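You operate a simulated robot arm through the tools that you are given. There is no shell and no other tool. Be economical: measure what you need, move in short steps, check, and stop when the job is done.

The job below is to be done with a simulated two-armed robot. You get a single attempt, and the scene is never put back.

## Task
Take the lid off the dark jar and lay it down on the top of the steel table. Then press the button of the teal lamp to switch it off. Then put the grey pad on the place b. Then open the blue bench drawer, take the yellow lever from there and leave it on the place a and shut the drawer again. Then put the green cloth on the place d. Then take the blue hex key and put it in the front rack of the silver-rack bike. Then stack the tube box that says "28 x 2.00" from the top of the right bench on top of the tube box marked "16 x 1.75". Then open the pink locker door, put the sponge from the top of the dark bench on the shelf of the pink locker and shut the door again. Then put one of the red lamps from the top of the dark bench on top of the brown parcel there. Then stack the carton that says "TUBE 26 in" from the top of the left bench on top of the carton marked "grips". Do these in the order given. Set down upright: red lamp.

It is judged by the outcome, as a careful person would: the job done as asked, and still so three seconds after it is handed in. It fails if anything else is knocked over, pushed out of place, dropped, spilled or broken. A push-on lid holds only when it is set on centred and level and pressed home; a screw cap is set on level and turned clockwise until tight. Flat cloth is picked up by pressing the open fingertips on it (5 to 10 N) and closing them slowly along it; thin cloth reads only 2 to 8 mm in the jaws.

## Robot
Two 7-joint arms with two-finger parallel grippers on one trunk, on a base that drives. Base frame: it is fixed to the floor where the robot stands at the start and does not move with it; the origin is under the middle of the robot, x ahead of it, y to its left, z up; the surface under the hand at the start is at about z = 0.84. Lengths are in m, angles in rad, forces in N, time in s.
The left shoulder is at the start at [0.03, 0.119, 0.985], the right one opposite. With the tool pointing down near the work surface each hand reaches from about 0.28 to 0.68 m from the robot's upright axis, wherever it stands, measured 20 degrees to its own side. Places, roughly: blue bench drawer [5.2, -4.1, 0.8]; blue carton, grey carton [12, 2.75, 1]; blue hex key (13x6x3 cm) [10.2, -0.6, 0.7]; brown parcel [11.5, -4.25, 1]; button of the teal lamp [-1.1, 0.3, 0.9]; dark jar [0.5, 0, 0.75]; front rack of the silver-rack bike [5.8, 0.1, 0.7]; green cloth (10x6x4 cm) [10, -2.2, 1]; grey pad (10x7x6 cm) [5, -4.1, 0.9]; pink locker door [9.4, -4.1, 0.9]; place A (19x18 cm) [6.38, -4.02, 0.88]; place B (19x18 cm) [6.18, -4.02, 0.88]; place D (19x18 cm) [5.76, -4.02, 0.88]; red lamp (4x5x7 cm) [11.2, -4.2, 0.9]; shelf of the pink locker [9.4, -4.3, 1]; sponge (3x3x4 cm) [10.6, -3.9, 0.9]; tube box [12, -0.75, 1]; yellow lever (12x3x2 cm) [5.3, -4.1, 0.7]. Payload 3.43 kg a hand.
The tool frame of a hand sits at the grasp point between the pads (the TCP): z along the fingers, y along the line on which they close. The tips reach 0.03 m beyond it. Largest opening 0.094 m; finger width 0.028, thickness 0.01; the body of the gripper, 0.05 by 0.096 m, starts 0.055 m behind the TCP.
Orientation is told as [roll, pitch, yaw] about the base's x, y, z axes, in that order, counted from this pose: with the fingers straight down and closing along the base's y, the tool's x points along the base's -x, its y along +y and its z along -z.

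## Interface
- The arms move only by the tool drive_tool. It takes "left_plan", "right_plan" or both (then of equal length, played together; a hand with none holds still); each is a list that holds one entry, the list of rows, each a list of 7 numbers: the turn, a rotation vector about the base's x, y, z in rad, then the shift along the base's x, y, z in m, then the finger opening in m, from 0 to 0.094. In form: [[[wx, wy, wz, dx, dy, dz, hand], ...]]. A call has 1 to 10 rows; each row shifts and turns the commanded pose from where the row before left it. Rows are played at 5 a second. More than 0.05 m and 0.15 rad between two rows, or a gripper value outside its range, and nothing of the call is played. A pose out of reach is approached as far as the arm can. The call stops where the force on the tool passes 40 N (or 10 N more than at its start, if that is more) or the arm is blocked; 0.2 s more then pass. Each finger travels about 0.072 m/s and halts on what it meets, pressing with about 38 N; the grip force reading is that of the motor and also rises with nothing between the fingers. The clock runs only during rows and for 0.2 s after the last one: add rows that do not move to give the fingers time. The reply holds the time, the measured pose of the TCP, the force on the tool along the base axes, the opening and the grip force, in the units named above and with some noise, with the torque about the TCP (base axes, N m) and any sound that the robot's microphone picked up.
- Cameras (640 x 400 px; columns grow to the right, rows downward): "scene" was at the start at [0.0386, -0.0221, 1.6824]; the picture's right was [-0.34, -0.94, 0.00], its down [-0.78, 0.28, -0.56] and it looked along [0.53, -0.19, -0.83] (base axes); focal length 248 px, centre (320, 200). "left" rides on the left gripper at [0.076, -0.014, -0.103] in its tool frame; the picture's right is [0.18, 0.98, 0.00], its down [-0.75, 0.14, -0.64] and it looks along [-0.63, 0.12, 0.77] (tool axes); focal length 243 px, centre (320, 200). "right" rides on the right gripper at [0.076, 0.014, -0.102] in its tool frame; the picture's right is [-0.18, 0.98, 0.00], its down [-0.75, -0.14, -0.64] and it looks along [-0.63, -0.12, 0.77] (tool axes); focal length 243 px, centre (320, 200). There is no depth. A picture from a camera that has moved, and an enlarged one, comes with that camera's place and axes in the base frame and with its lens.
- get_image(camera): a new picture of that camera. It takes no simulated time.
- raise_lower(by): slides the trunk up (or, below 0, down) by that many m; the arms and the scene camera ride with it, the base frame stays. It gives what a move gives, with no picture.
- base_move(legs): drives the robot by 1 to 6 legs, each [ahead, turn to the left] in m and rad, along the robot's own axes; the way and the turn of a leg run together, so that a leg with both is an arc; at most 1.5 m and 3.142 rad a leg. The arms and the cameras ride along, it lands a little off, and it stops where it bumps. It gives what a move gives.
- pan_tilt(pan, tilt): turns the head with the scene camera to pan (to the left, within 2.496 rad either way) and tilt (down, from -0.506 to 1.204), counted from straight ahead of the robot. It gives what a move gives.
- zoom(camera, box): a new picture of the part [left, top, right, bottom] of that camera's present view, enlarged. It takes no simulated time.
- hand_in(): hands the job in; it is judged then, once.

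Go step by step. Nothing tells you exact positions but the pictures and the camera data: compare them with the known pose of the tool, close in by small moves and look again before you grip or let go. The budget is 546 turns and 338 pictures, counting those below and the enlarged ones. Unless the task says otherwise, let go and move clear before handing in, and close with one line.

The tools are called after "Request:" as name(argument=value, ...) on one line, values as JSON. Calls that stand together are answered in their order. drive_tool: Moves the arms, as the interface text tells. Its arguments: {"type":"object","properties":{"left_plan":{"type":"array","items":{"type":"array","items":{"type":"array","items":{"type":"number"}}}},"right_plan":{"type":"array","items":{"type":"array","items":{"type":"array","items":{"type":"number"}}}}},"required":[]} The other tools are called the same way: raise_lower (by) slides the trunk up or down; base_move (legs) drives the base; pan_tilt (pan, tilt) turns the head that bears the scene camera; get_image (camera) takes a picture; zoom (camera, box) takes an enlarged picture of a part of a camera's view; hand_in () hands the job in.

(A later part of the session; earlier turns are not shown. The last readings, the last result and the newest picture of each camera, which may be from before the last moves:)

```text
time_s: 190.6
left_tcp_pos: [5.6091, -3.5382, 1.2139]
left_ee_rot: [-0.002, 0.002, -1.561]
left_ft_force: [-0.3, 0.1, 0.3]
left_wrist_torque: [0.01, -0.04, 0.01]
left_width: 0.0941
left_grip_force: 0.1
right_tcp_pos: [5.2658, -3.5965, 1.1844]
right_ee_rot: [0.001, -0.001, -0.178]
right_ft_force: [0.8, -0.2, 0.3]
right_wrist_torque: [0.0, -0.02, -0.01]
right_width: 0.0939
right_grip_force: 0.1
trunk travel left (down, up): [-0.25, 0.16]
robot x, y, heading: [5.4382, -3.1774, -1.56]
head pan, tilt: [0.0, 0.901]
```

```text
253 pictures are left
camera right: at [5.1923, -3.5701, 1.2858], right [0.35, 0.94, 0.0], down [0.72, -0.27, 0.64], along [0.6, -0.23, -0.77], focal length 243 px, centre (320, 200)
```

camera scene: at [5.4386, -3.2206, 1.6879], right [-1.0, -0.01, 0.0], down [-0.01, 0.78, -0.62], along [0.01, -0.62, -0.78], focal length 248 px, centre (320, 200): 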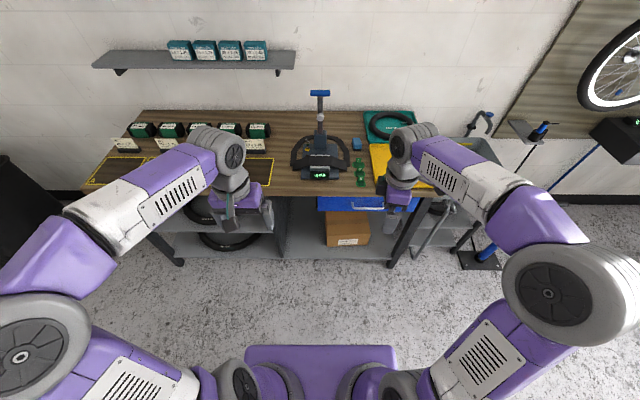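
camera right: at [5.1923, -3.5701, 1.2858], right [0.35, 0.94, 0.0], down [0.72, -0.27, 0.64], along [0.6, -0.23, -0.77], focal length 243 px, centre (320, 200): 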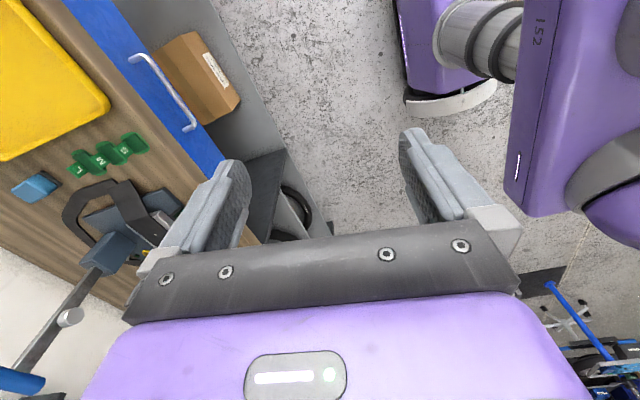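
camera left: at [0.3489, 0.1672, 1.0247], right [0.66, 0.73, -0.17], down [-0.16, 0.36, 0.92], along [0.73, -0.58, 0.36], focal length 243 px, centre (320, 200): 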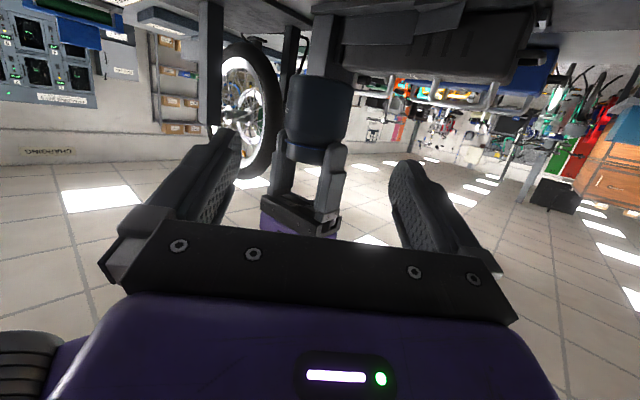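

Request:
zoom(camera="scene", box=[300, 170, 420, 245])

Request:
zoom(camera="right", box=[60, 20, 300, 170])

```text
5.33 times, centred on (360, 208) of scene
camera zoom: at [5.4386, -3.2206, 1.6879], right [-1.0, -0.01, 0.0], down [-0.01, 0.78, -0.62], along [0.01, -0.62, -0.78], focal length 1323 px, centre (107, 160)
```

zoom: 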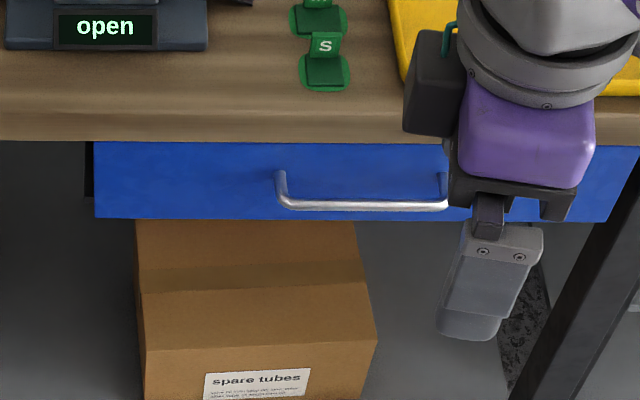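

```text
2.67 times, centred on (180, 95) of right
camera zoom: at [5.1923, -3.5701, 1.2858], right [0.35, 0.94, 0.0], down [0.72, -0.27, 0.64], along [0.6, -0.23, -0.77], focal length 647 px, centre (693, 480)
```

zoom: 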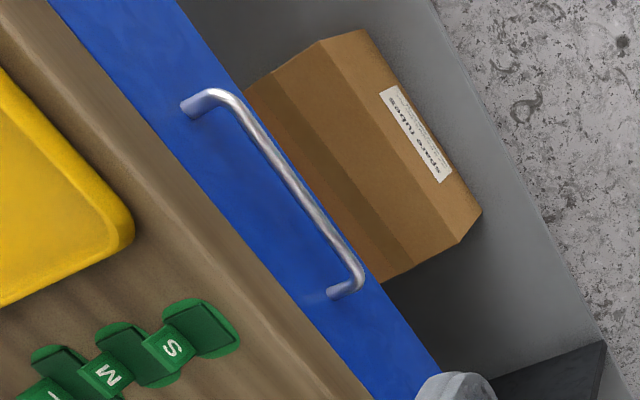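

The handle bar runs from x 5.16 to 5.30 at y≈-3.887, z≈0.794. I turn the right hand to point forward with the fingers closing vertically, opened just a little.

Request:
drive_tool(right_plan=[[[0, 0, 0.09, 0, -0.01, -0.01, 0.094], [0, 0, 0.088, 0, -0.01, -0.01, 0.06], [-0.145, 0, 0, 0, -0.01, -0.01, 0.04], [-0.145, 0, 0, 0, -0.01, -0.02, 0.03], [-0.145, 0, 0, -0.01, -0.01, -0.02, 0.03], [-0.145, 0, 0, -0.01, -0.01, -0.02, 0.03], [-0.145, 0, 0, -0.01, -0.01, -0.02, 0.03], [-0.145, 0, 0, -0.008, -0.01, -0.03, 0.03], [-0.145, 0, 0, 0, -0.01, -0.03, 0.03], [-0.145, 0, 0, 0, -0.01, -0.03, 0.03]]])

Request:
drive_tool(right_plan=[[[-0.145, 0, 0, 0, 0, -0.03, 0.03], [-0.145, 0, 0, 0, 0, -0.03, 0.03], [0, 0, 0, 0, 0, 0, 0.03]]])

Request:
get_image(camera="right")

Request:
get_image(camera="scene")

```text
time_s: 192.8
left_tcp_pos: [5.6053, -3.5389, 1.2151]
left_ee_rot: [0.001, 0.001, -1.561]
left_ft_force: [-0.9, 0.6, 0.8]
left_wrist_torque: [0.0, -0.04, -0.01]
left_width: 0.094
left_grip_force: 0.0
right_tcp_pos: [5.2228, -3.6944, 0.9933]
right_ee_rot: [-1.11, 0.005, 0.0]
right_ft_force: [-1.8, 0.1, 0.3]
right_wrist_torque: [0.08, -0.09, 0.1]
right_width: 0.0299
right_grip_force: 0.1
right hand out of reach, approached as far as the arm can: row 10
trunk travel left (down, up): [-0.25, 0.16]
robot x, y, heading: [5.4383, -3.1783, -1.554]
head pan, tilt: [0.0, 0.901]
```

```text
time_s: 193.6
left_tcp_pos: [5.6083, -3.5391, 1.2132]
left_ee_rot: [0.001, 0.002, -1.56]
left_ft_force: [-0.1, -0.1, 0.3]
left_wrist_torque: [-0.02, 0.02, 0.01]
left_width: 0.0941
left_grip_force: 0.0
right_tcp_pos: [5.2272, -3.6937, 0.9948]
right_ee_rot: [-1.111, -0.001, 0.002]
right_ft_force: [0.4, -0.5, 0.3]
right_wrist_torque: [0.0, -0.02, 0.04]
right_width: 0.03
right_grip_force: 0.1
right hand out of reach, approached as far as the arm can: row 1, 2
trunk travel left (down, up): [-0.25, 0.16]
robot x, y, heading: [5.4381, -3.1771, -1.555]
head pan, tilt: [0.0, 0.901]
```

```text
250 pictures are left
camera right: at [5.1499, -3.5959, 1.0273], right [0.18, 0.44, -0.88], down [0.75, 0.51, 0.41], along [0.63, -0.74, -0.23], focal length 243 px, centre (320, 200)
```

right: 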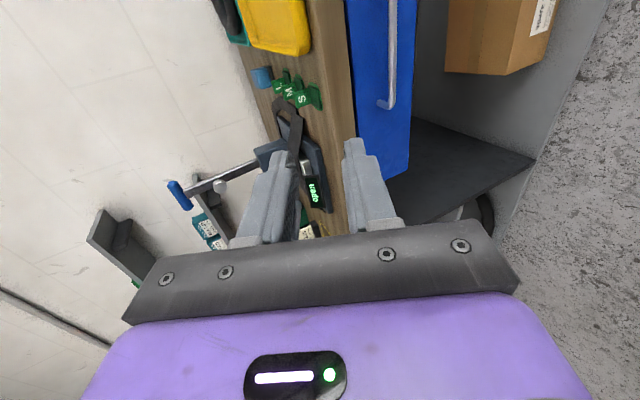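

```text
249 pictures are left
camera scene: at [5.4387, -3.221, 1.6879], right [-1.0, -0.01, 0.0], down [-0.01, 0.78, -0.62], along [0.01, -0.62, -0.78], focal length 248 px, centre (320, 200)
```

scene: 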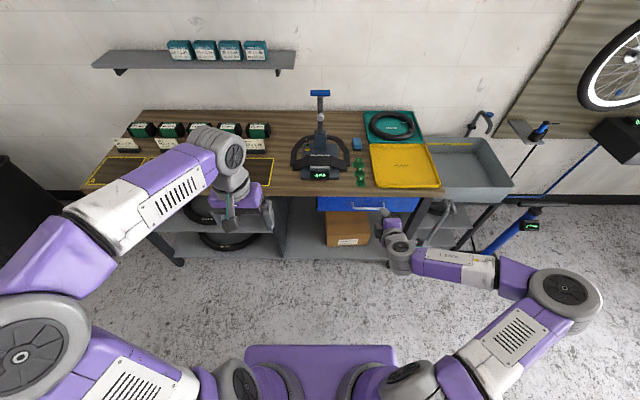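

The wrist limits the tilt at this height; I lower the trunk so the forward reach becomes easier.

Request:
raise_lower(by=-0.15)

Request:
drive_tool(right_plan=[[[0, 0, 0, 0, 0, 0, 0.03], [0, 0, 0, 0, 0, 0, 0.03]]])

```text
time_s: 195.3
left_tcp_pos: [5.6088, -3.5388, 1.0632]
left_ee_rot: [0.0, -0.002, -1.56]
left_ft_force: [0.5, -0.7, 0.4]
left_wrist_torque: [0.05, 0.01, -0.01]
left_width: 0.0939
left_grip_force: 0.1
right_tcp_pos: [5.2264, -3.6933, 0.8455]
right_ee_rot: [-1.11, -0.001, 0.001]
right_ft_force: [-0.9, 0.3, -0.9]
right_wrist_torque: [-0.03, 0.01, -0.03]
right_width: 0.0301
right_grip_force: 0.0
trunk travel left (down, up): [-0.1, 0.31]
robot x, y, heading: [5.4365, -3.1779, -1.562]
head pan, tilt: [0.0, 0.901]
```

```text
time_s: 195.9
left_tcp_pos: [5.6102, -3.5382, 1.0643]
left_ee_rot: [0.002, -0.001, -1.561]
left_ft_force: [0.4, 0.0, -0.1]
left_wrist_torque: [-0.01, 0.02, 0.02]
left_width: 0.094
left_grip_force: 0.0
right_tcp_pos: [5.227, -3.6934, 0.8442]
right_ee_rot: [-1.112, 0.0, 0.002]
right_ft_force: [0.7, 0.6, 0.0]
right_wrist_torque: [0.0, 0.03, -0.02]
right_width: 0.0298
right_grip_force: 0.0
trunk travel left (down, up): [-0.1, 0.31]
robot x, y, heading: [5.4385, -3.1801, -1.56]
head pan, tilt: [0.0, 0.901]
```

Request:
drive_tool(right_plan=[[[-0.1, 0, 0, 0, -0.03, 0, 0.03], [-0.1, 0, 0, 0, -0.03, 0, 0.03], [-0.1, 0, 0, 0, -0.02, 0, 0.03], [0, 0, 0, 0, 0, 0, 0.03]]])

Request:
get_image(camera="right")

```text
time_s: 196.9
left_tcp_pos: [5.6085, -3.5383, 1.0638]
left_ee_rot: [0.0, -0.002, -1.561]
left_ft_force: [0.0, -0.3, 0.2]
left_wrist_torque: [0.0, -0.01, 0.01]
left_width: 0.094
left_grip_force: 0.1
right_tcp_pos: [5.1639, -3.767, 0.8807]
right_ee_rot: [-1.402, -0.002, 0.017]
right_ft_force: [-1.1, 0.0, 0.8]
right_wrist_torque: [0.0, -0.01, 0.0]
right_width: 0.0299
right_grip_force: 0.0
right hand out of reach, approached as far as the arm can: row 1, 2, 3
trunk travel left (down, up): [-0.1, 0.31]
robot x, y, heading: [5.4367, -3.177, -1.562]
head pan, tilt: [0.0, 0.901]
```

```text
248 pictures are left
camera right: at [5.0861, -3.6646, 0.8837], right [0.18, 0.17, -0.97], down [0.74, 0.62, 0.25], along [0.64, -0.76, -0.01], focal length 243 px, centre (320, 200)
```

right: 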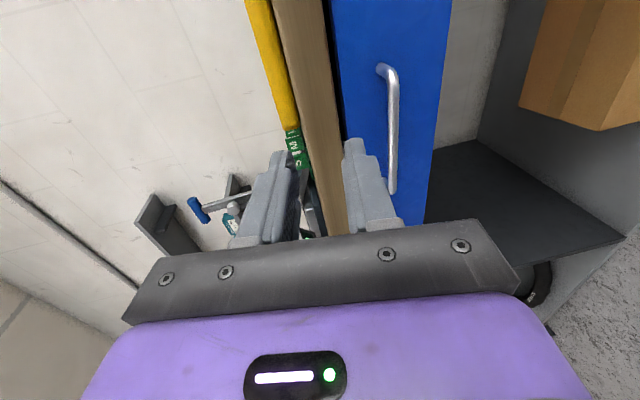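

Request:
drive_tool(right_plan=[[[0, 0, 0.1, 0.01, 0, -0.03, 0.03], [0, 0, 0.1, 0.02, 0, -0.03, 0.03], [0, 0, 0.1, 0.02, 0, -0.025, 0.03], [0, 0, 0, 0, 0, 0, 0.03]]])

Request:
get_image(camera="right")

```text
time_s: 197.9
left_tcp_pos: [5.6085, -3.5377, 1.0634]
left_ee_rot: [0.0, 0.0, -1.561]
left_ft_force: [-0.7, 0.3, 0.3]
left_wrist_torque: [-0.01, -0.01, 0.02]
left_width: 0.094
left_grip_force: 0.1
right_tcp_pos: [5.2155, -3.7654, 0.7969]
right_ee_rot: [-1.41, 0.0, 0.303]
right_ft_force: [0.0, 0.0, -0.5]
right_wrist_torque: [0.02, 0.04, 0.0]
right_width: 0.0295
right_grip_force: 0.1
trunk travel left (down, up): [-0.1, 0.31]
robot x, y, heading: [5.4372, -3.1754, -1.557]
head pan, tilt: [0.0, 0.901]
```

```text
247 pictures are left
camera right: at [5.1113, -3.6902, 0.7981], right [0.13, 0.2, -0.97], down [0.54, 0.81, 0.24], along [0.83, -0.55, -0.01], focal length 243 px, centre (320, 200)
```

right: 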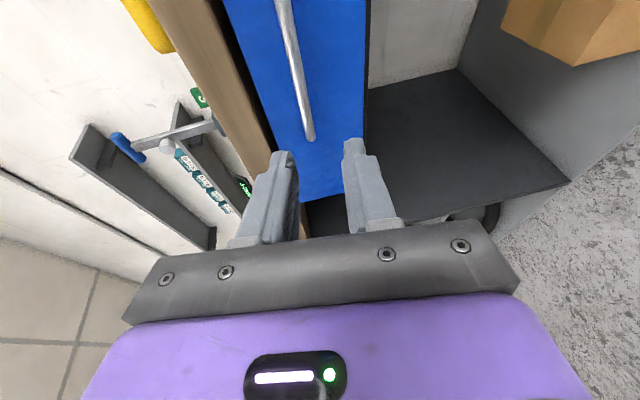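

The hand is lined up with the bar (z≈0.79). I advance onto it.

Request:
drive_tool(right_plan=[[[0, 0, 0, 0.004, -0.04, -0.002, 0.03], [0, 0, 0, 0.004, -0.04, -0.001, 0.03], [0, 0, 0, 0, -0.015, 0, 0.03], [0, 0, 0, 0, 0, 0, 0.03]]])

Request:
get_image(camera="right")

```text
time_s: 198.9
left_tcp_pos: [5.6089, -3.5378, 1.064]
left_ee_rot: [0.0, 0.001, -1.561]
left_ft_force: [-0.1, 1.1, 0.2]
left_wrist_torque: [0.0, 0.04, 0.02]
left_width: 0.0938
left_grip_force: 0.0
right_tcp_pos: [5.2225, -3.8596, 0.7928]
right_ee_rot: [-1.413, 0.001, 0.302]
right_ft_force: [0.2, 0.2, -0.6]
right_wrist_torque: [0.03, 0.02, 0.0]
right_width: 0.0301
right_grip_force: 0.1
trunk travel left (down, up): [-0.1, 0.31]
robot x, y, heading: [5.4383, -3.1762, -1.561]
head pan, tilt: [0.0, 0.901]
```

```text
246 pictures are left
camera right: at [5.1186, -3.7842, 0.7947], right [0.13, 0.2, -0.97], down [0.54, 0.81, 0.24], along [0.83, -0.55, -0.01], focal length 243 px, centre (320, 200)
```

right: 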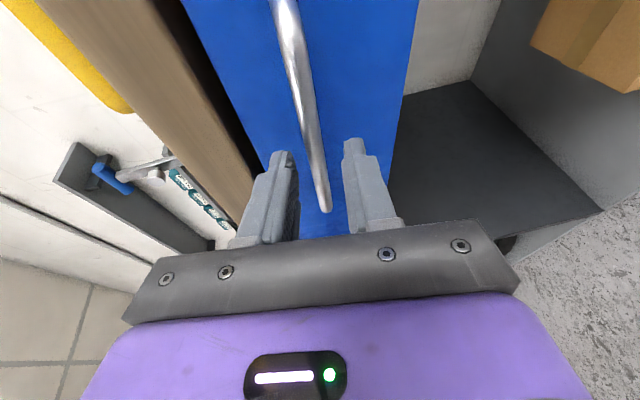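

Request:
drive_tool(right_plan=[[[0, 0, 0, 0.002, -0.01, 0, 0.03], [0, 0, 0, 0, 0, 0, 0.01], [0, 0, 0, 0, 0, 0, 0.0], [0, 0, 0, 0, 0, 0, 0.0], [0, 0, 0, 0, 0, 0, 0.0]]])

Request:
get_image(camera="right")

```text
time_s: 200.1
left_tcp_pos: [5.6092, -3.5386, 1.0635]
left_ee_rot: [0.001, 0.003, -1.56]
left_ft_force: [-0.5, -0.3, 0.1]
left_wrist_torque: [-0.02, 0.02, 0.0]
left_width: 0.0939
left_grip_force: 0.1
right_tcp_pos: [5.2245, -3.8711, 0.7929]
right_ee_rot: [-1.412, 0.0, 0.302]
right_ft_force: [-1.0, -1.8, -0.4]
right_wrist_torque: [0.03, -1.42, -0.32]
right_width: 0.0116
right_grip_force: 45.6
trunk travel left (down, up): [-0.1, 0.31]
robot x, y, heading: [5.4359, -3.1765, -1.558]
head pan, tilt: [0.0, 0.901]
```

```text
245 pictures are left
camera right: at [5.1205, -3.7954, 0.7948], right [0.13, 0.2, -0.97], down [0.54, 0.81, 0.24], along [0.83, -0.55, 0.0], focal length 243 px, centre (320, 200)
```

right: 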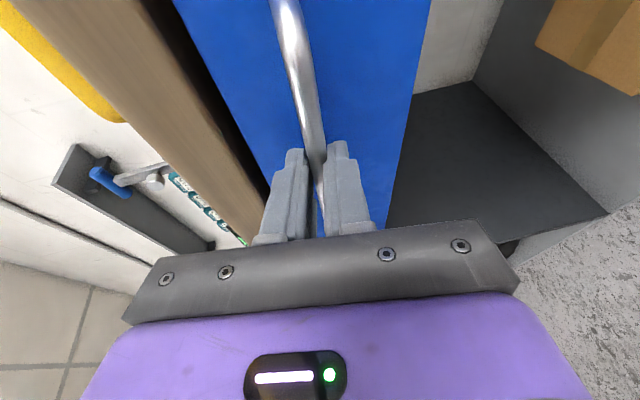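

Bar gripped (12 mm). I pull the drawer toward me in small steps.

Request:
drive_tool(right_plan=[[[0, 0, 0, 0, 0.01, 0, 0], [0, 0, 0, 0, 0.015, 0, 0], [0, 0, 0, 0, 0.02, 0, 0], [0, 0, 0, 0, 0.02, 0, 0], [0, 0, 0, 0, 0.02, 0, 0], [0, 0, 0, 0, 0.02, 0, 0], [0, 0, 0, 0, 0.0, 0, 0]]])

Request:
get_image(camera="scene")

```text
time_s: 201.7
left_tcp_pos: [5.6088, -3.5376, 1.064]
left_ee_rot: [0.0, 0.001, -1.56]
left_ft_force: [-0.3, -0.3, 0.1]
left_wrist_torque: [0.01, 0.01, 0.01]
left_width: 0.0938
left_grip_force: 0.1
right_tcp_pos: [5.2246, -3.7662, 0.7943]
right_ee_rot: [-1.41, 0.001, 0.302]
right_ft_force: [0.1, 1.6, -1.1]
right_wrist_torque: [0.03, -1.27, -0.47]
right_width: 0.0116
right_grip_force: 45.1
trunk travel left (down, up): [-0.1, 0.31]
robot x, y, heading: [5.4381, -3.1755, -1.568]
head pan, tilt: [0.0, 0.901]
```

```text
244 pictures are left
camera scene: at [5.4382, -3.2205, 1.5379], right [-1.0, -0.01, 0.0], down [-0.01, 0.78, -0.62], along [0.01, -0.62, -0.78], focal length 248 px, centre (320, 200)
```

scene: 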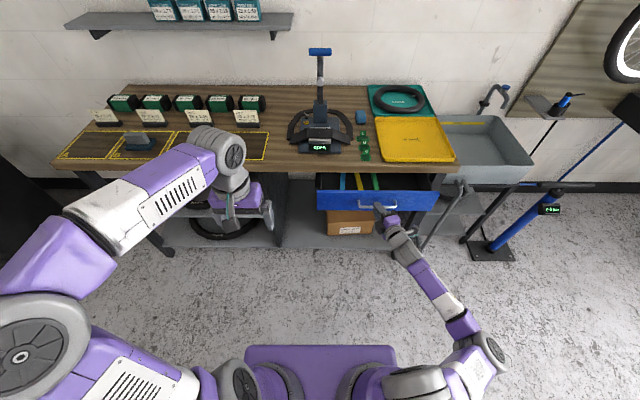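

Request:
drive_tool(right_plan=[[[0, 0, 0, 0, 0.02, 0, 0], [0, 0, 0, 0, 0.02, 0, 0], [0, 0, 0, 0, 0.02, 0, 0], [0, 0, 0, 0, 0.02, 0, 0], [0, 0, 0, 0, 0.02, 0, 0], [0, 0, 0, 0, 0.02, 0, 0], [0, 0, 0, 0, 0.015, 0, 0], [0, 0, 0, 0, 0.0, 0, 0]]])

Request:
get_image(camera="scene")

```text
time_s: 203.5
left_tcp_pos: [5.608, -3.5376, 1.064]
left_ee_rot: [0.0, 0.0, -1.56]
left_ft_force: [-0.2, 0.3, 0.1]
left_wrist_torque: [-0.01, -0.04, -0.02]
left_width: 0.094
left_grip_force: 0.1
right_tcp_pos: [5.2247, -3.6307, 0.7935]
right_ee_rot: [-1.41, -0.002, 0.3]
right_ft_force: [-6.8, -0.2, 1.3]
right_wrist_torque: [-0.04, -1.29, -0.36]
right_width: 0.0119
right_grip_force: 45.0
trunk travel left (down, up): [-0.1, 0.31]
robot x, y, heading: [5.4404, -3.1764, -1.558]
head pan, tilt: [0.0, 0.901]
```

```text
243 pictures are left
camera scene: at [5.4375, -3.2203, 1.5379], right [-1.0, -0.01, 0.0], down [-0.01, 0.78, -0.62], along [0.01, -0.62, -0.78], focal length 248 px, centre (320, 200)
```

scene: 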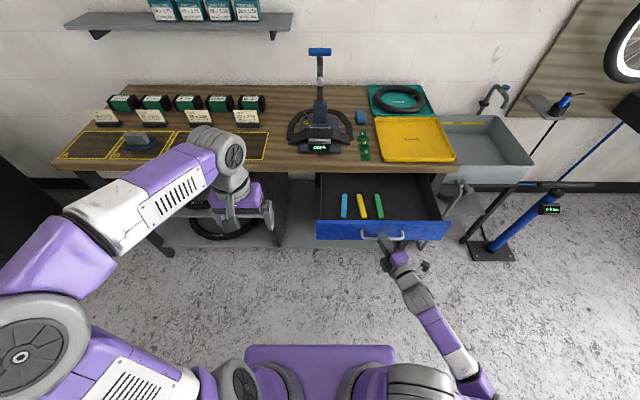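

The drawer is open 24 cm; three tyre levers (blue, yellow, green) lie in it. I let go of the handle and look at the yellow one.

Request:
drive_tool(right_plan=[[[0, 0, 0, 0, 0, 0, 0.02], [0, 0, 0, 0, 0, 0, 0.03], [0, 0, 0, -0.01, 0.03, 0, 0.03], [0, 0, 0, -0.01, 0.03, 0, 0.03], [0, 0, 0, 0, 0, 0.03, 0.03], [0.12, 0, 0, 0, 0, 0.04, 0.03], [0.14, 0, 0, 0, 0, 0.04, 0.03], [0.14, 0, 0, 0, 0, 0.04, 0.03], [0.14, 0, 0, 0, 0, 0.04, 0.03], [0.14, 0, 0, 0, 0, 0.03, 0.03]]])

Request:
zoom(camera="scene", box=[310, 170, 430, 245])

```text
time_s: 205.7
left_tcp_pos: [5.6102, -3.5384, 1.0638]
left_ee_rot: [-0.001, 0.0, -1.559]
left_ft_force: [-0.1, 0.6, -0.3]
left_wrist_torque: [0.01, -0.02, 0.0]
left_width: 0.0938
left_grip_force: 0.0
right_tcp_pos: [5.1871, -3.5958, 1.0066]
right_ee_rot: [-0.752, -0.186, 0.236]
right_ft_force: [0.5, 0.2, 0.7]
right_wrist_torque: [0.01, -0.02, -0.03]
right_width: 0.0299
right_grip_force: 0.0
right hand out of reach, approached as far as the arm can: row 6, 7
trunk travel left (down, up): [-0.1, 0.31]
robot x, y, heading: [5.4377, -3.1784, -1.558]
head pan, tilt: [0.0, 0.901]
```

```text
5.33 times, centred on (370, 208) of scene
camera zoom: at [5.4389, -3.2209, 1.5379], right [-1.0, -0.01, 0.0], down [-0.01, 0.78, -0.62], along [0.01, -0.62, -0.78], focal length 1323 px, centre (53, 160)
```

zoom: 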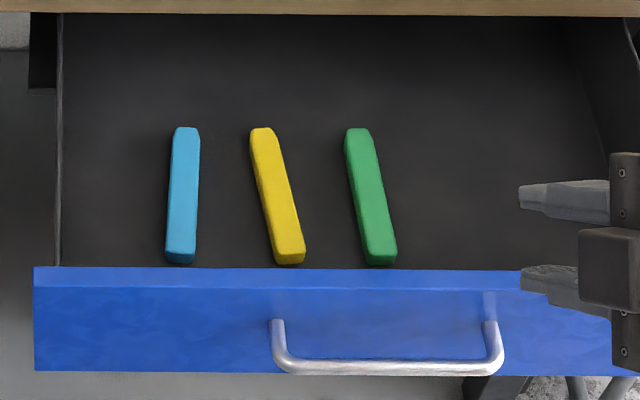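

The yellow lever's middle is at about [5.27, -3.845, 0.71]. I turn the right hand back to point down (slightly tilted so it clears the bench edge).

Request:
drive_tool(right_plan=[[[0.1135, 0.059, 0.012, 0, 0, 0.01, 0.03], [0.1135, 0.059, 0.012, 0, 0, 0.01, 0.03], [0.1135, 0.059, 0.012, 0, 0, 0.01, 0.03], [0.1135, 0.059, 0.012, 0, 0, 0.01, 0.05], [0.1135, 0.059, 0.012, 0, 0, 0, 0.05], [0.1135, 0.059, 0.012, 0, 0, 0, 0.05], [0, 0, -0.144, 0, -0.01, 0, 0.05], [0, 0, -0.144, 0.01, -0.01, 0, 0.05], [0, 0, -0.144, 0.01, -0.01, 0, 0.05], [0, 0, -0.144, 0.01, -0.01, 0, 0.05]]])

Request:
drive_tool(right_plan=[[[0, 0, -0.144, 0.01, -0.01, 0, 0.05], [0, 0, -0.144, 0.01, -0.01, 0, 0.05], [0, 0, -0.144, 0.01, -0.01, 0, 0.05], [0, 0, -0.144, 0.01, -0.01, 0, 0.05], [0, 0, -0.144, 0, -0.01, 0, 0.05], [0, 0, -0.144, 0, -0.01, 0, 0.05], [0, 0, -0.144, 0, -0.01, 0, 0.05], [0, 0, -0.144, 0, -0.01, 0, 0.05], [-0.15, -0.012, 0, 0, 0, 0, 0.05], [-0.15, -0.012, 0, 0, 0, 0, 0.05]]])

Request:
get_image(camera="right")

```text
time_s: 207.9
left_tcp_pos: [5.6095, -3.5373, 1.0637]
left_ee_rot: [-0.002, 0.002, -1.561]
left_ft_force: [-0.4, 0.2, 0.2]
left_wrist_torque: [0.01, -0.02, 0.02]
left_width: 0.0939
left_grip_force: 0.1
right_tcp_pos: [5.219, -3.6345, 1.0461]
right_ee_rot: [-0.006, 0.005, -0.337]
right_ft_force: [1.2, 0.3, -0.2]
right_wrist_torque: [0.02, 0.0, 0.04]
right_width: 0.0499
right_grip_force: 0.0
trunk travel left (down, up): [-0.1, 0.31]
robot x, y, heading: [5.4364, -3.1774, -1.557]
head pan, tilt: [0.0, 0.901]
```

```text
time_s: 210.1
left_tcp_pos: [5.6084, -3.5384, 1.0645]
left_ee_rot: [0.0, -0.001, -1.56]
left_ft_force: [0.2, 0.0, 0.1]
left_wrist_torque: [-0.04, 0.01, 0.0]
left_width: 0.094
left_grip_force: 0.1
right_tcp_pos: [5.2595, -3.7132, 1.0466]
right_ee_rot: [-0.006, -0.299, -1.486]
right_ft_force: [-0.3, 0.0, -0.1]
right_wrist_torque: [0.02, 0.0, 0.0]
right_width: 0.0498
right_grip_force: 0.0
trunk travel left (down, up): [-0.1, 0.31]
robot x, y, heading: [5.4369, -3.1755, -1.559]
head pan, tilt: [0.0, 0.901]
```

```text
241 pictures are left
camera right: at [5.266, -3.6094, 1.122], right [0.99, -0.1, 0.05], down [-0.09, -0.54, 0.84], along [-0.05, -0.84, -0.55], focal length 243 px, centre (320, 200)
```

right: 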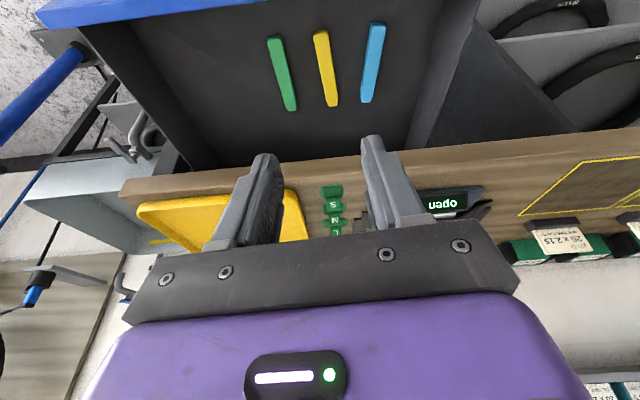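

Request:
drive_tool(right_plan=[[[0, 0, 0, 0.005, -0.03, -0.03, 0.05], [0, 0, 0, 0.005, -0.03, -0.03, 0.05], [0, 0, 0, 0.0035, -0.027, -0.03, 0.05], [0, 0, 0, 0, 0, -0.045, 0.05], [0, 0, 0, 0, 0, -0.045, 0.05], [0, 0, 0, 0, 0, -0.045, 0.05], [0, 0, 0, 0, 0, -0.045, 0.05], [0, 0, 0, 0, 0, 0, 0.05]]])

Request:
get_image(camera="right")

Request:
zoom(camera="scene", box=[310, 170, 430, 245])

```text
time_s: 211.9
left_tcp_pos: [5.6094, -3.5371, 1.064]
left_ee_rot: [-0.001, 0.0, -1.56]
left_ft_force: [0.2, 0.3, -0.2]
left_wrist_torque: [0.02, -0.01, 0.02]
left_width: 0.0939
left_grip_force: 0.1
right_tcp_pos: [5.2723, -3.8018, 0.7746]
right_ee_rot: [-0.009, -0.299, -1.489]
right_ft_force: [-0.4, 0.6, 0.5]
right_wrist_torque: [-0.05, 0.01, 0.02]
right_width: 0.0499
right_grip_force: 0.0
trunk travel left (down, up): [-0.1, 0.31]
robot x, y, heading: [5.4373, -3.1783, -1.557]
head pan, tilt: [0.0, 0.901]
```

```text
240 pictures are left
camera right: at [5.2793, -3.6984, 0.8511], right [0.99, -0.1, 0.05], down [-0.09, -0.54, 0.84], along [-0.05, -0.84, -0.55], focal length 243 px, centre (320, 200)
```

right: 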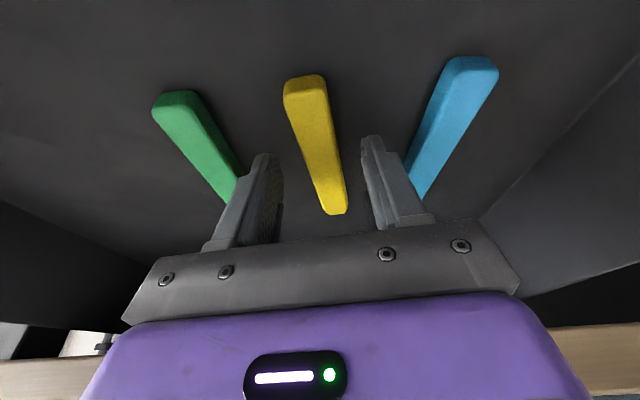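

```text
5.33 times, centred on (370, 208) of scene
camera zoom: at [5.4385, -3.2203, 1.538], right [-1.0, -0.01, 0.0], down [-0.01, 0.78, -0.62], along [0.01, -0.62, -0.78], focal length 1323 px, centre (53, 160)
```

zoom: 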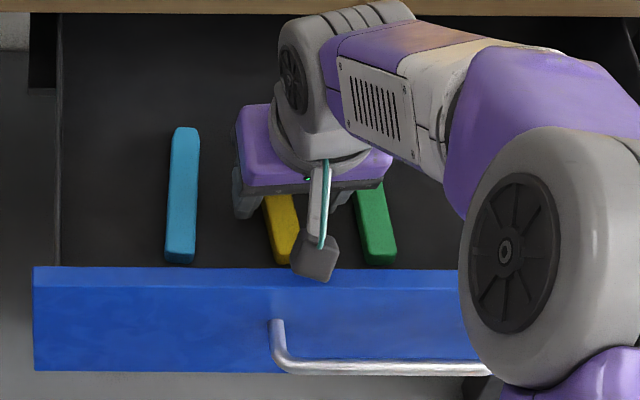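

The hand's camera would brush the drawer front with this tilt; I straighten the hand, centred between panel and bench edge.

Request:
drive_tool(right_plan=[[[0, 0, 0, 0, 0, 0.04, 0.05], [0, 0, 0, 0, 0, 0.02, 0.05], [0.15, 0.012, 0, 0, 0, 0, 0.05], [0.15, 0.012, 0, 0, 0, 0, 0.05], [0, 0, 0, 0.002, 0.002, 0, 0.05]]])

Request:
get_image(camera="right")

```text
time_s: 213.1
left_tcp_pos: [5.6096, -3.5383, 1.0638]
left_ee_rot: [0.001, 0.0, -1.561]
left_ft_force: [-0.2, 0.1, -0.1]
left_wrist_torque: [0.01, 0.01, 0.0]
left_width: 0.0942
left_grip_force: 0.0
right_tcp_pos: [5.2737, -3.7973, 0.8347]
right_ee_rot: [-0.007, 0.004, -1.485]
right_ft_force: [-0.1, 0.5, 0.4]
right_wrist_torque: [0.0, 0.02, -0.01]
right_width: 0.05
right_grip_force: 0.1
trunk travel left (down, up): [-0.1, 0.31]
robot x, y, heading: [5.4363, -3.1765, -1.555]
head pan, tilt: [0.0, 0.901]
```

```text
238 pictures are left
camera right: at [5.2831, -3.7214, 0.9377], right [0.99, -0.1, -0.01], down [-0.07, -0.77, 0.64], along [-0.07, -0.64, -0.77], focal length 243 px, centre (320, 200)
```

right: 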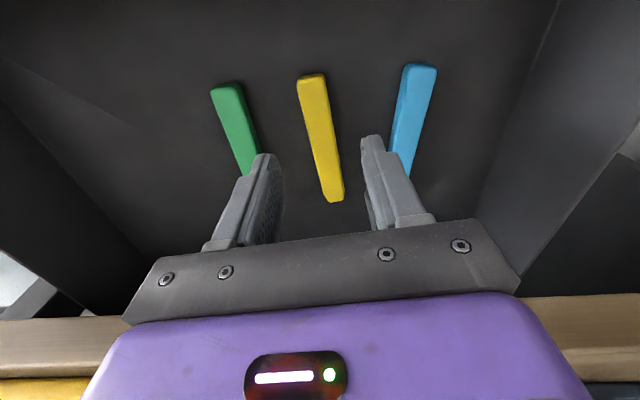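

Request:
drive_tool(right_plan=[[[0, 0, 0, -0.004, -0.002, -0.03, 0.05], [0, 0, 0, 0, 0, -0.03, 0.05], [0, 0, 0, 0, 0, -0.025, 0.05], [0, 0, 0, 0, 0, 0, 0.05]]])

Request:
get_image(camera="right")

Request:
zoom(camera="scene", box=[310, 170, 430, 245])

```text
time_s: 214.0
left_tcp_pos: [5.607, -3.5379, 1.0637]
left_ee_rot: [0.0, -0.001, -1.562]
left_ft_force: [0.4, -1.0, 0.3]
left_wrist_torque: [0.0, 0.0, 0.03]
left_width: 0.0939
left_grip_force: 0.1
right_tcp_pos: [5.2703, -3.8069, 0.7621]
right_ee_rot: [-0.005, -0.024, -1.488]
right_ft_force: [-2.6, -0.4, 15.8]
right_wrist_torque: [0.28, -0.37, 0.14]
right_width: 0.0493
right_grip_force: 0.0
trunk travel left (down, up): [-0.1, 0.31]
robot x, y, heading: [5.4372, -3.1754, -1.559]
head pan, tilt: [0.0, 0.901]
stopped in row 4 (right hand): the force on the tool passed its limit at 43 N (the readings are from after the stop); the commanded pose is now the measured one
```

```text
237 pictures are left
camera right: at [5.2783, -3.7281, 0.8627], right [0.99, -0.1, 0.0], down [-0.08, -0.75, 0.66], along [-0.07, -0.66, -0.75], focal length 243 px, centre (320, 200)
```

right: 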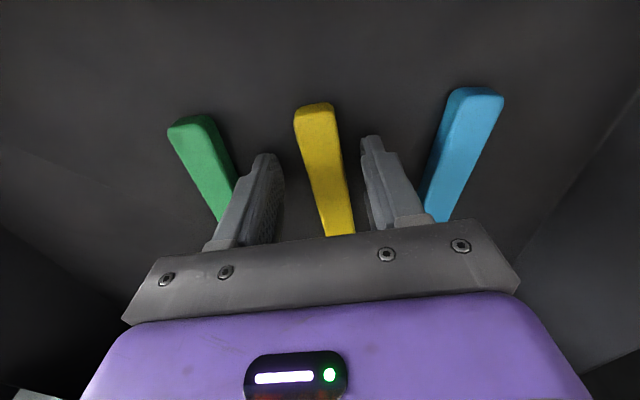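

```text
5.33 times, centred on (370, 208) of scene
camera zoom: at [5.4382, -3.2209, 1.538], right [-1.0, -0.01, 0.0], down [-0.01, 0.78, -0.62], along [0.01, -0.62, -0.78], focal length 1323 px, centre (53, 160)
```

zoom: 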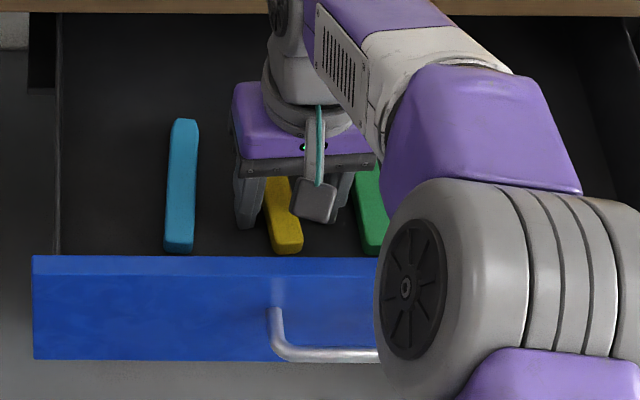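

Fingertips have met the drawer floor (z≈0.73) with the lever between them. I ease up 2 mm and close.

Request:
drive_tool(right_plan=[[[0, 0, 0, 0, 0, 0.003, 0.05], [0, 0, 0, 0, 0, 0, 0.03], [0, 0, 0, 0, 0, 0, 0.01], [0, 0, 0, 0, 0, 0, 0.01], [0, 0, 0, 0, 0, 0, 0.01]]])

Request:
get_image(camera="right")

```text
time_s: 215.2
left_tcp_pos: [5.6096, -3.5379, 1.0634]
left_ee_rot: [-0.002, -0.002, -1.56]
left_ft_force: [-0.8, -0.5, 0.3]
left_wrist_torque: [0.0, 0.01, 0.0]
left_width: 0.094
left_grip_force: 0.0
right_tcp_pos: [5.2717, -3.8041, 0.7614]
right_ee_rot: [-0.005, -0.016, -1.487]
right_ft_force: [3.1, 0.9, 5.9]
right_wrist_torque: [0.08, -0.18, -0.04]
right_width: 0.0203
right_grip_force: 37.7
trunk travel left (down, up): [-0.1, 0.31]
robot x, y, heading: [5.4341, -3.1735, -1.557]
head pan, tilt: [0.0, 0.901]
```

```text
235 pictures are left
camera right: at [5.2787, -3.7262, 0.8631], right [0.99, -0.1, 0.0], down [-0.08, -0.75, 0.66], along [-0.07, -0.65, -0.76], focal length 243 px, centre (320, 200)
```

right: 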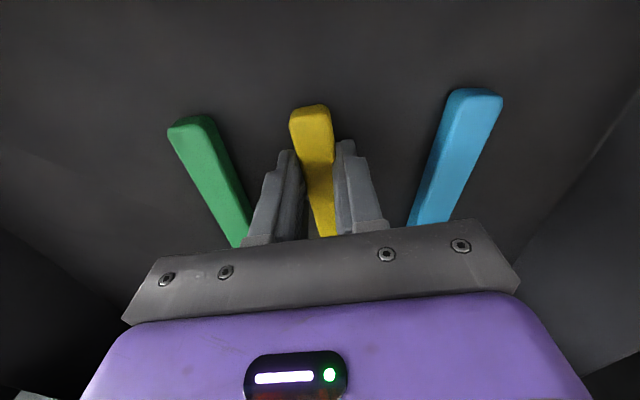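

Lever gripped (20 mm). I lift it straight out, past the bench edge.

Request:
drive_tool(right_plan=[[[0, 0, 0, 0, 0.002, 0.015, 0.01], [0, 0, 0, 0, 0.002, 0.03, 0.01], [0, 0, 0, 0, 0, 0.04, 0.01], [0, 0, 0, 0, 0.01, 0.04, 0.01], [0, 0, 0, 0, 0.02, 0.04, 0.01], [0, 0, 0, 0, 0.02, 0.04, 0.01], [0, 0, 0, 0, 0.02, 0.04, 0.01], [0, 0, 0, 0, 0.02, 0.03, 0.01], [0, 0, 0, 0, 0.02, 0.0, 0.01]]])

Request:
get_image(camera="right")

Request:
get_image(camera="scene")

```text
time_s: 217.2
left_tcp_pos: [5.6084, -3.5371, 1.064]
left_ee_rot: [0.002, -0.001, -1.561]
left_ft_force: [0.0, 1.2, -0.2]
left_wrist_torque: [-0.03, 0.0, -0.02]
left_width: 0.0939
left_grip_force: 0.1
right_tcp_pos: [5.27, -3.6904, 1.0373]
right_ee_rot: [-0.005, -0.016, -1.486]
right_ft_force: [0.5, 0.0, -0.2]
right_wrist_torque: [0.02, -0.02, 0.02]
right_width: 0.0203
right_grip_force: 38.1
trunk travel left (down, up): [-0.1, 0.31]
robot x, y, heading: [5.4366, -3.1764, -1.565]
head pan, tilt: [0.0, 0.901]
```

```text
234 pictures are left
camera right: at [5.2775, -3.6118, 1.138], right [0.99, -0.1, 0.0], down [-0.08, -0.75, 0.66], along [-0.07, -0.65, -0.76], focal length 243 px, centre (320, 200)
```

right: 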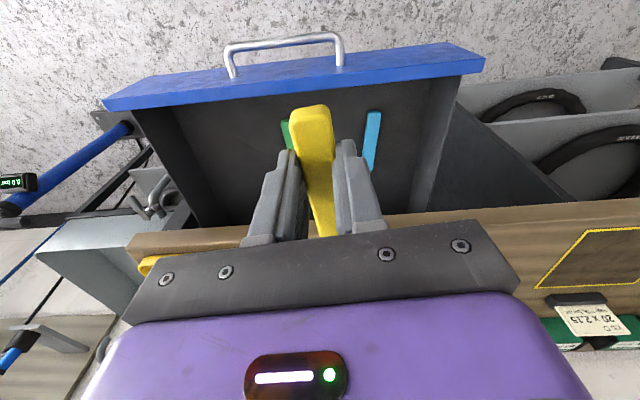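

```text
233 pictures are left
camera scene: at [5.4383, -3.2201, 1.5379], right [-1.0, -0.01, 0.0], down [-0.01, 0.78, -0.62], along [0.01, -0.62, -0.78], focal length 248 px, centre (320, 200)
```

scene: 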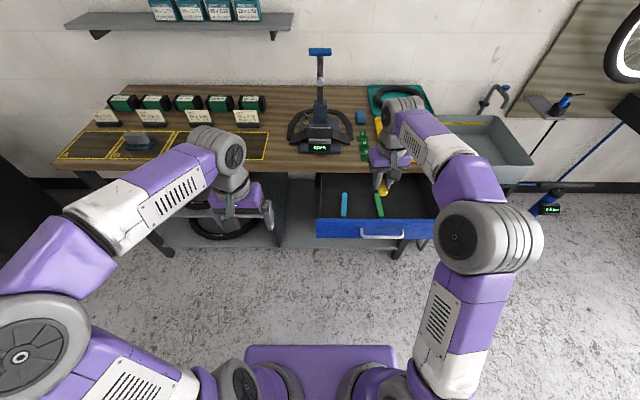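

Lever is out. I raise the trunk again and drive to place A (x≈6.38).

Request:
raise_lower(by=0.15)

Request:
base_move(legs=[[0, 1.56], [1.02, 0], [0, -1.57], [0.28, 0]])

Request:
get_image(camera="scene")

Request:
get_image(camera="right")

```text
time_s: 219.0
left_tcp_pos: [5.6093, -3.5378, 1.2135]
left_ee_rot: [-0.001, 0.001, -1.561]
left_ft_force: [0.2, -0.7, 0.0]
left_wrist_torque: [-0.02, 0.0, 0.01]
left_width: 0.094
left_grip_force: 0.1
right_tcp_pos: [5.2697, -3.6917, 1.1862]
right_ee_rot: [-0.007, -0.017, -1.488]
right_ft_force: [-0.1, 0.2, -0.8]
right_wrist_torque: [-0.03, 0.0, -0.01]
right_width: 0.0205
right_grip_force: 37.8
trunk travel left (down, up): [-0.25, 0.16]
robot x, y, heading: [5.4369, -3.1782, -1.559]
head pan, tilt: [0.0, 0.901]
```

```text
time_s: 233.5
left_tcp_pos: [6.6306, -3.791, 1.2136]
left_ee_rot: [0.001, 0.0, -1.558]
left_ft_force: [-0.1, -0.6, 0.2]
left_wrist_torque: [0.0, -0.01, 0.0]
left_width: 0.094
left_grip_force: 0.1
right_tcp_pos: [6.2923, -3.9457, 1.187]
right_ee_rot: [-0.005, -0.015, -1.486]
right_ft_force: [0.4, -1.0, -0.9]
right_wrist_torque: [0.0, 0.01, 0.03]
right_width: 0.0205
right_grip_force: 38.6
trunk travel left (down, up): [-0.25, 0.16]
robot x, y, heading: [6.4604, -3.4341, -1.559]
head pan, tilt: [0.0, 0.901]
```

```text
232 pictures are left
camera scene: at [6.4609, -3.4751, 1.6879], right [-1.0, -0.01, 0.0], down [-0.01, 0.78, -0.62], along [0.01, -0.62, -0.78], focal length 248 px, centre (320, 200)
```

scene: 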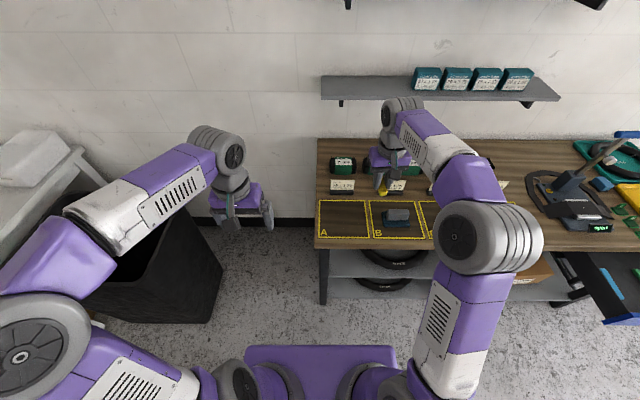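

```text
231 pictures are left
camera right: at [6.3006, -3.8671, 1.2874], right [0.99, -0.1, 0.0], down [-0.07, -0.75, 0.65], along [-0.07, -0.65, -0.76], focal length 243 px, centre (320, 200)
```

right: 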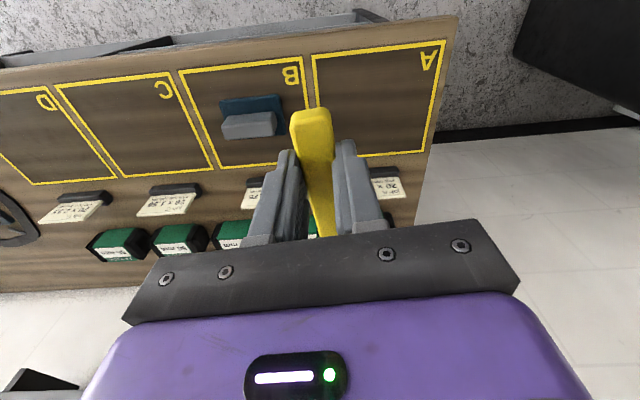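

Request:
drive_tool(right_plan=[[[0, 0, 0, 0.03, -0.01, 0, 0.01], [0, 0, 0, 0.03, -0.01, -0.01, 0.01], [0, 0, 0, 0.023, -0.01, -0.02, 0.01], [0, 0, 0, 0, -0.01, -0.04, 0.01], [0, 0, 0, 0, 0, -0.05, 0.01], [0, 0, 0, 0, 0, -0.05, 0.01], [0, 0, 0, 0, 0, -0.05, 0.01], [0, 0, 0, 0, 0, -0.03, 0.01], [0, 0, 0, 0, 0, 0, 0.01]]])

Request:
zoom(camera="scene", box=[280, 170, 440, 270])

Request:
get_image(camera="right")

```text
time_s: 235.5
left_tcp_pos: [6.6315, -3.7918, 1.2132]
left_ee_rot: [0.0, -0.001, -1.558]
left_ft_force: [-0.8, 0.0, 0.4]
left_wrist_torque: [0.01, -0.01, 0.0]
left_width: 0.0941
left_grip_force: 0.1
right_tcp_pos: [6.3767, -3.9848, 0.9361]
right_ee_rot: [-0.004, -0.017, -1.486]
right_ft_force: [-0.2, 0.1, -1.2]
right_wrist_torque: [-0.02, 0.03, 0.02]
right_width: 0.0205
right_grip_force: 37.8
trunk travel left (down, up): [-0.25, 0.16]
robot x, y, heading: [6.4563, -3.434, -1.561]
head pan, tilt: [0.0, 0.901]
```

```text
4.00 times, centred on (360, 220) of scene
camera zoom: at [6.4609, -3.474, 1.6879], right [-1.0, -0.01, 0.0], down [-0.01, 0.78, -0.62], along [0.01, -0.62, -0.78], focal length 992 px, centre (160, 120)
```

zoom: 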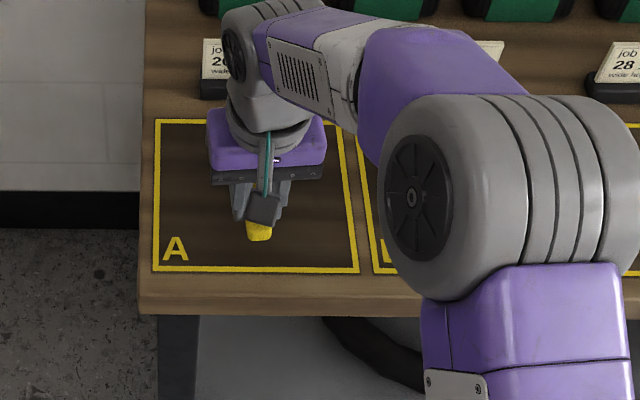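

```text
229 pictures are left
camera right: at [6.3844, -3.9072, 1.0377], right [0.99, -0.1, 0.0], down [-0.07, -0.75, 0.66], along [-0.07, -0.65, -0.76], focal length 243 px, centre (320, 200)
```

right: 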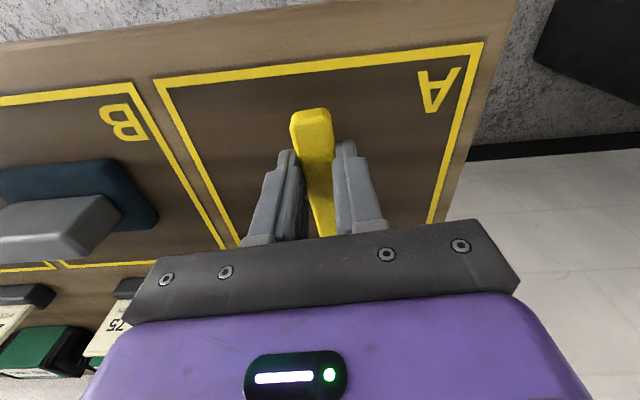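

Request:
drive_tool(right_plan=[[[0, 0, 0, 0, 0, -0.015, 0.01], [0, 0, 0, 0, 0, -0.006, 0.01], [0, 0, 0, 0, 0, -0.003, 0.01], [0, 0, 0, 0, 0, 0, 0.01]]])

```text
time_s: 236.5
left_tcp_pos: [6.6317, -3.7914, 1.2135]
left_ee_rot: [0.001, -0.001, -1.558]
left_ft_force: [-0.4, -0.3, -0.1]
left_wrist_torque: [0.02, 0.05, 0.0]
left_width: 0.0941
left_grip_force: 0.0
right_tcp_pos: [6.3749, -3.9854, 0.9136]
right_ee_rot: [-0.005, -0.017, -1.486]
right_ft_force: [0.2, -0.3, 0.0]
right_wrist_torque: [0.01, 0.0, 0.02]
right_width: 0.0206
right_grip_force: 37.4
trunk travel left (down, up): [-0.25, 0.16]
robot x, y, heading: [6.4589, -3.43, -1.559]
head pan, tilt: [0.0, 0.901]
```

Request:
drive_tool(right_plan=[[[0, 0, 0, 0, 0, -0.002, 0.01], [0, 0, 0, 0, 0, -0.002, 0.01], [0, 0, 0, 0, 0, 0, 0.01]]])

```text
time_s: 237.3
left_tcp_pos: [6.6322, -3.7914, 1.2141]
left_ee_rot: [-0.001, 0.0, -1.558]
left_ft_force: [-0.2, 0.2, 0.5]
left_wrist_torque: [0.01, 0.0, -0.03]
left_width: 0.0941
left_grip_force: 0.0
right_tcp_pos: [6.3759, -3.9845, 0.9102]
right_ee_rot: [-0.007, -0.019, -1.489]
right_ft_force: [-2.1, 1.8, 10.6]
right_wrist_torque: [0.18, -0.07, 0.05]
right_width: 0.0202
right_grip_force: 38.2
trunk travel left (down, up): [-0.25, 0.16]
robot x, y, heading: [6.4573, -3.4307, -1.554]
head pan, tilt: [0.0, 0.901]
```

Contact; release and rise, then back off.

Request:
drive_tool(right_plan=[[[0, 0, 0, 0, 0, 0.002, 0.01], [0, 0, 0, 0, 0, 0.001, 0.035], [0, 0, 0, 0, 0, 0, 0.05], [0, 0, 0, 0, 0, 0.03, 0.05], [0, 0, 0, 0, 0, 0.05, 0.05], [0, 0, 0, 0, 0.02, 0.045, 0.07], [0, 0, 0, -0.02, 0.03, 0.03, 0.094], [0, 0, 0, -0.02, 0.03, 0.03, 0.094], [0, 0, 0, -0.02, 0.03, 0.03, 0.094], [0, 0, 0, -0.02, 0.02, 0.03, 0.094]]])

Request:
zoom(camera="scene", box=[280, 170, 440, 270])

```text
time_s: 239.5
left_tcp_pos: [6.6314, -3.7908, 1.214]
left_ee_rot: [0.0, 0.001, -1.557]
left_ft_force: [-0.6, 0.4, -0.4]
left_wrist_torque: [-0.01, 0.01, -0.01]
left_width: 0.0941
left_grip_force: 0.1
right_tcp_pos: [6.2963, -3.853, 1.1553]
right_ee_rot: [-0.004, -0.017, -1.486]
right_ft_force: [-0.3, 0.4, -0.4]
right_wrist_torque: [-0.03, -0.02, 0.0]
right_width: 0.0939
right_grip_force: 0.1
trunk travel left (down, up): [-0.25, 0.16]
robot x, y, heading: [6.4586, -3.4276, -1.559]
head pan, tilt: [0.0, 0.901]
```

```text
4.00 times, centred on (360, 220) of scene
camera zoom: at [6.4602, -3.4733, 1.6879], right [-1.0, -0.01, 0.0], down [-0.01, 0.78, -0.62], along [0.01, -0.62, -0.78], focal length 992 px, centre (160, 120)
```

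zoom: 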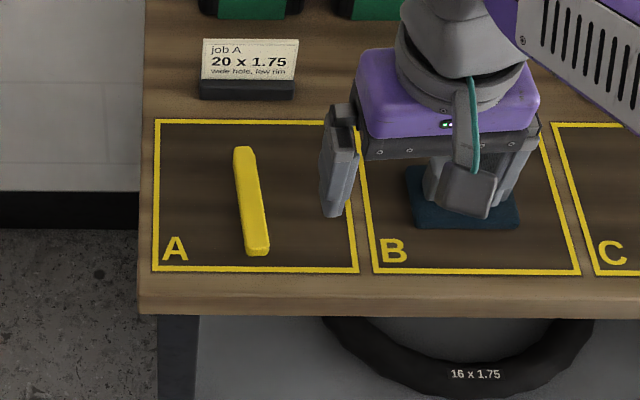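

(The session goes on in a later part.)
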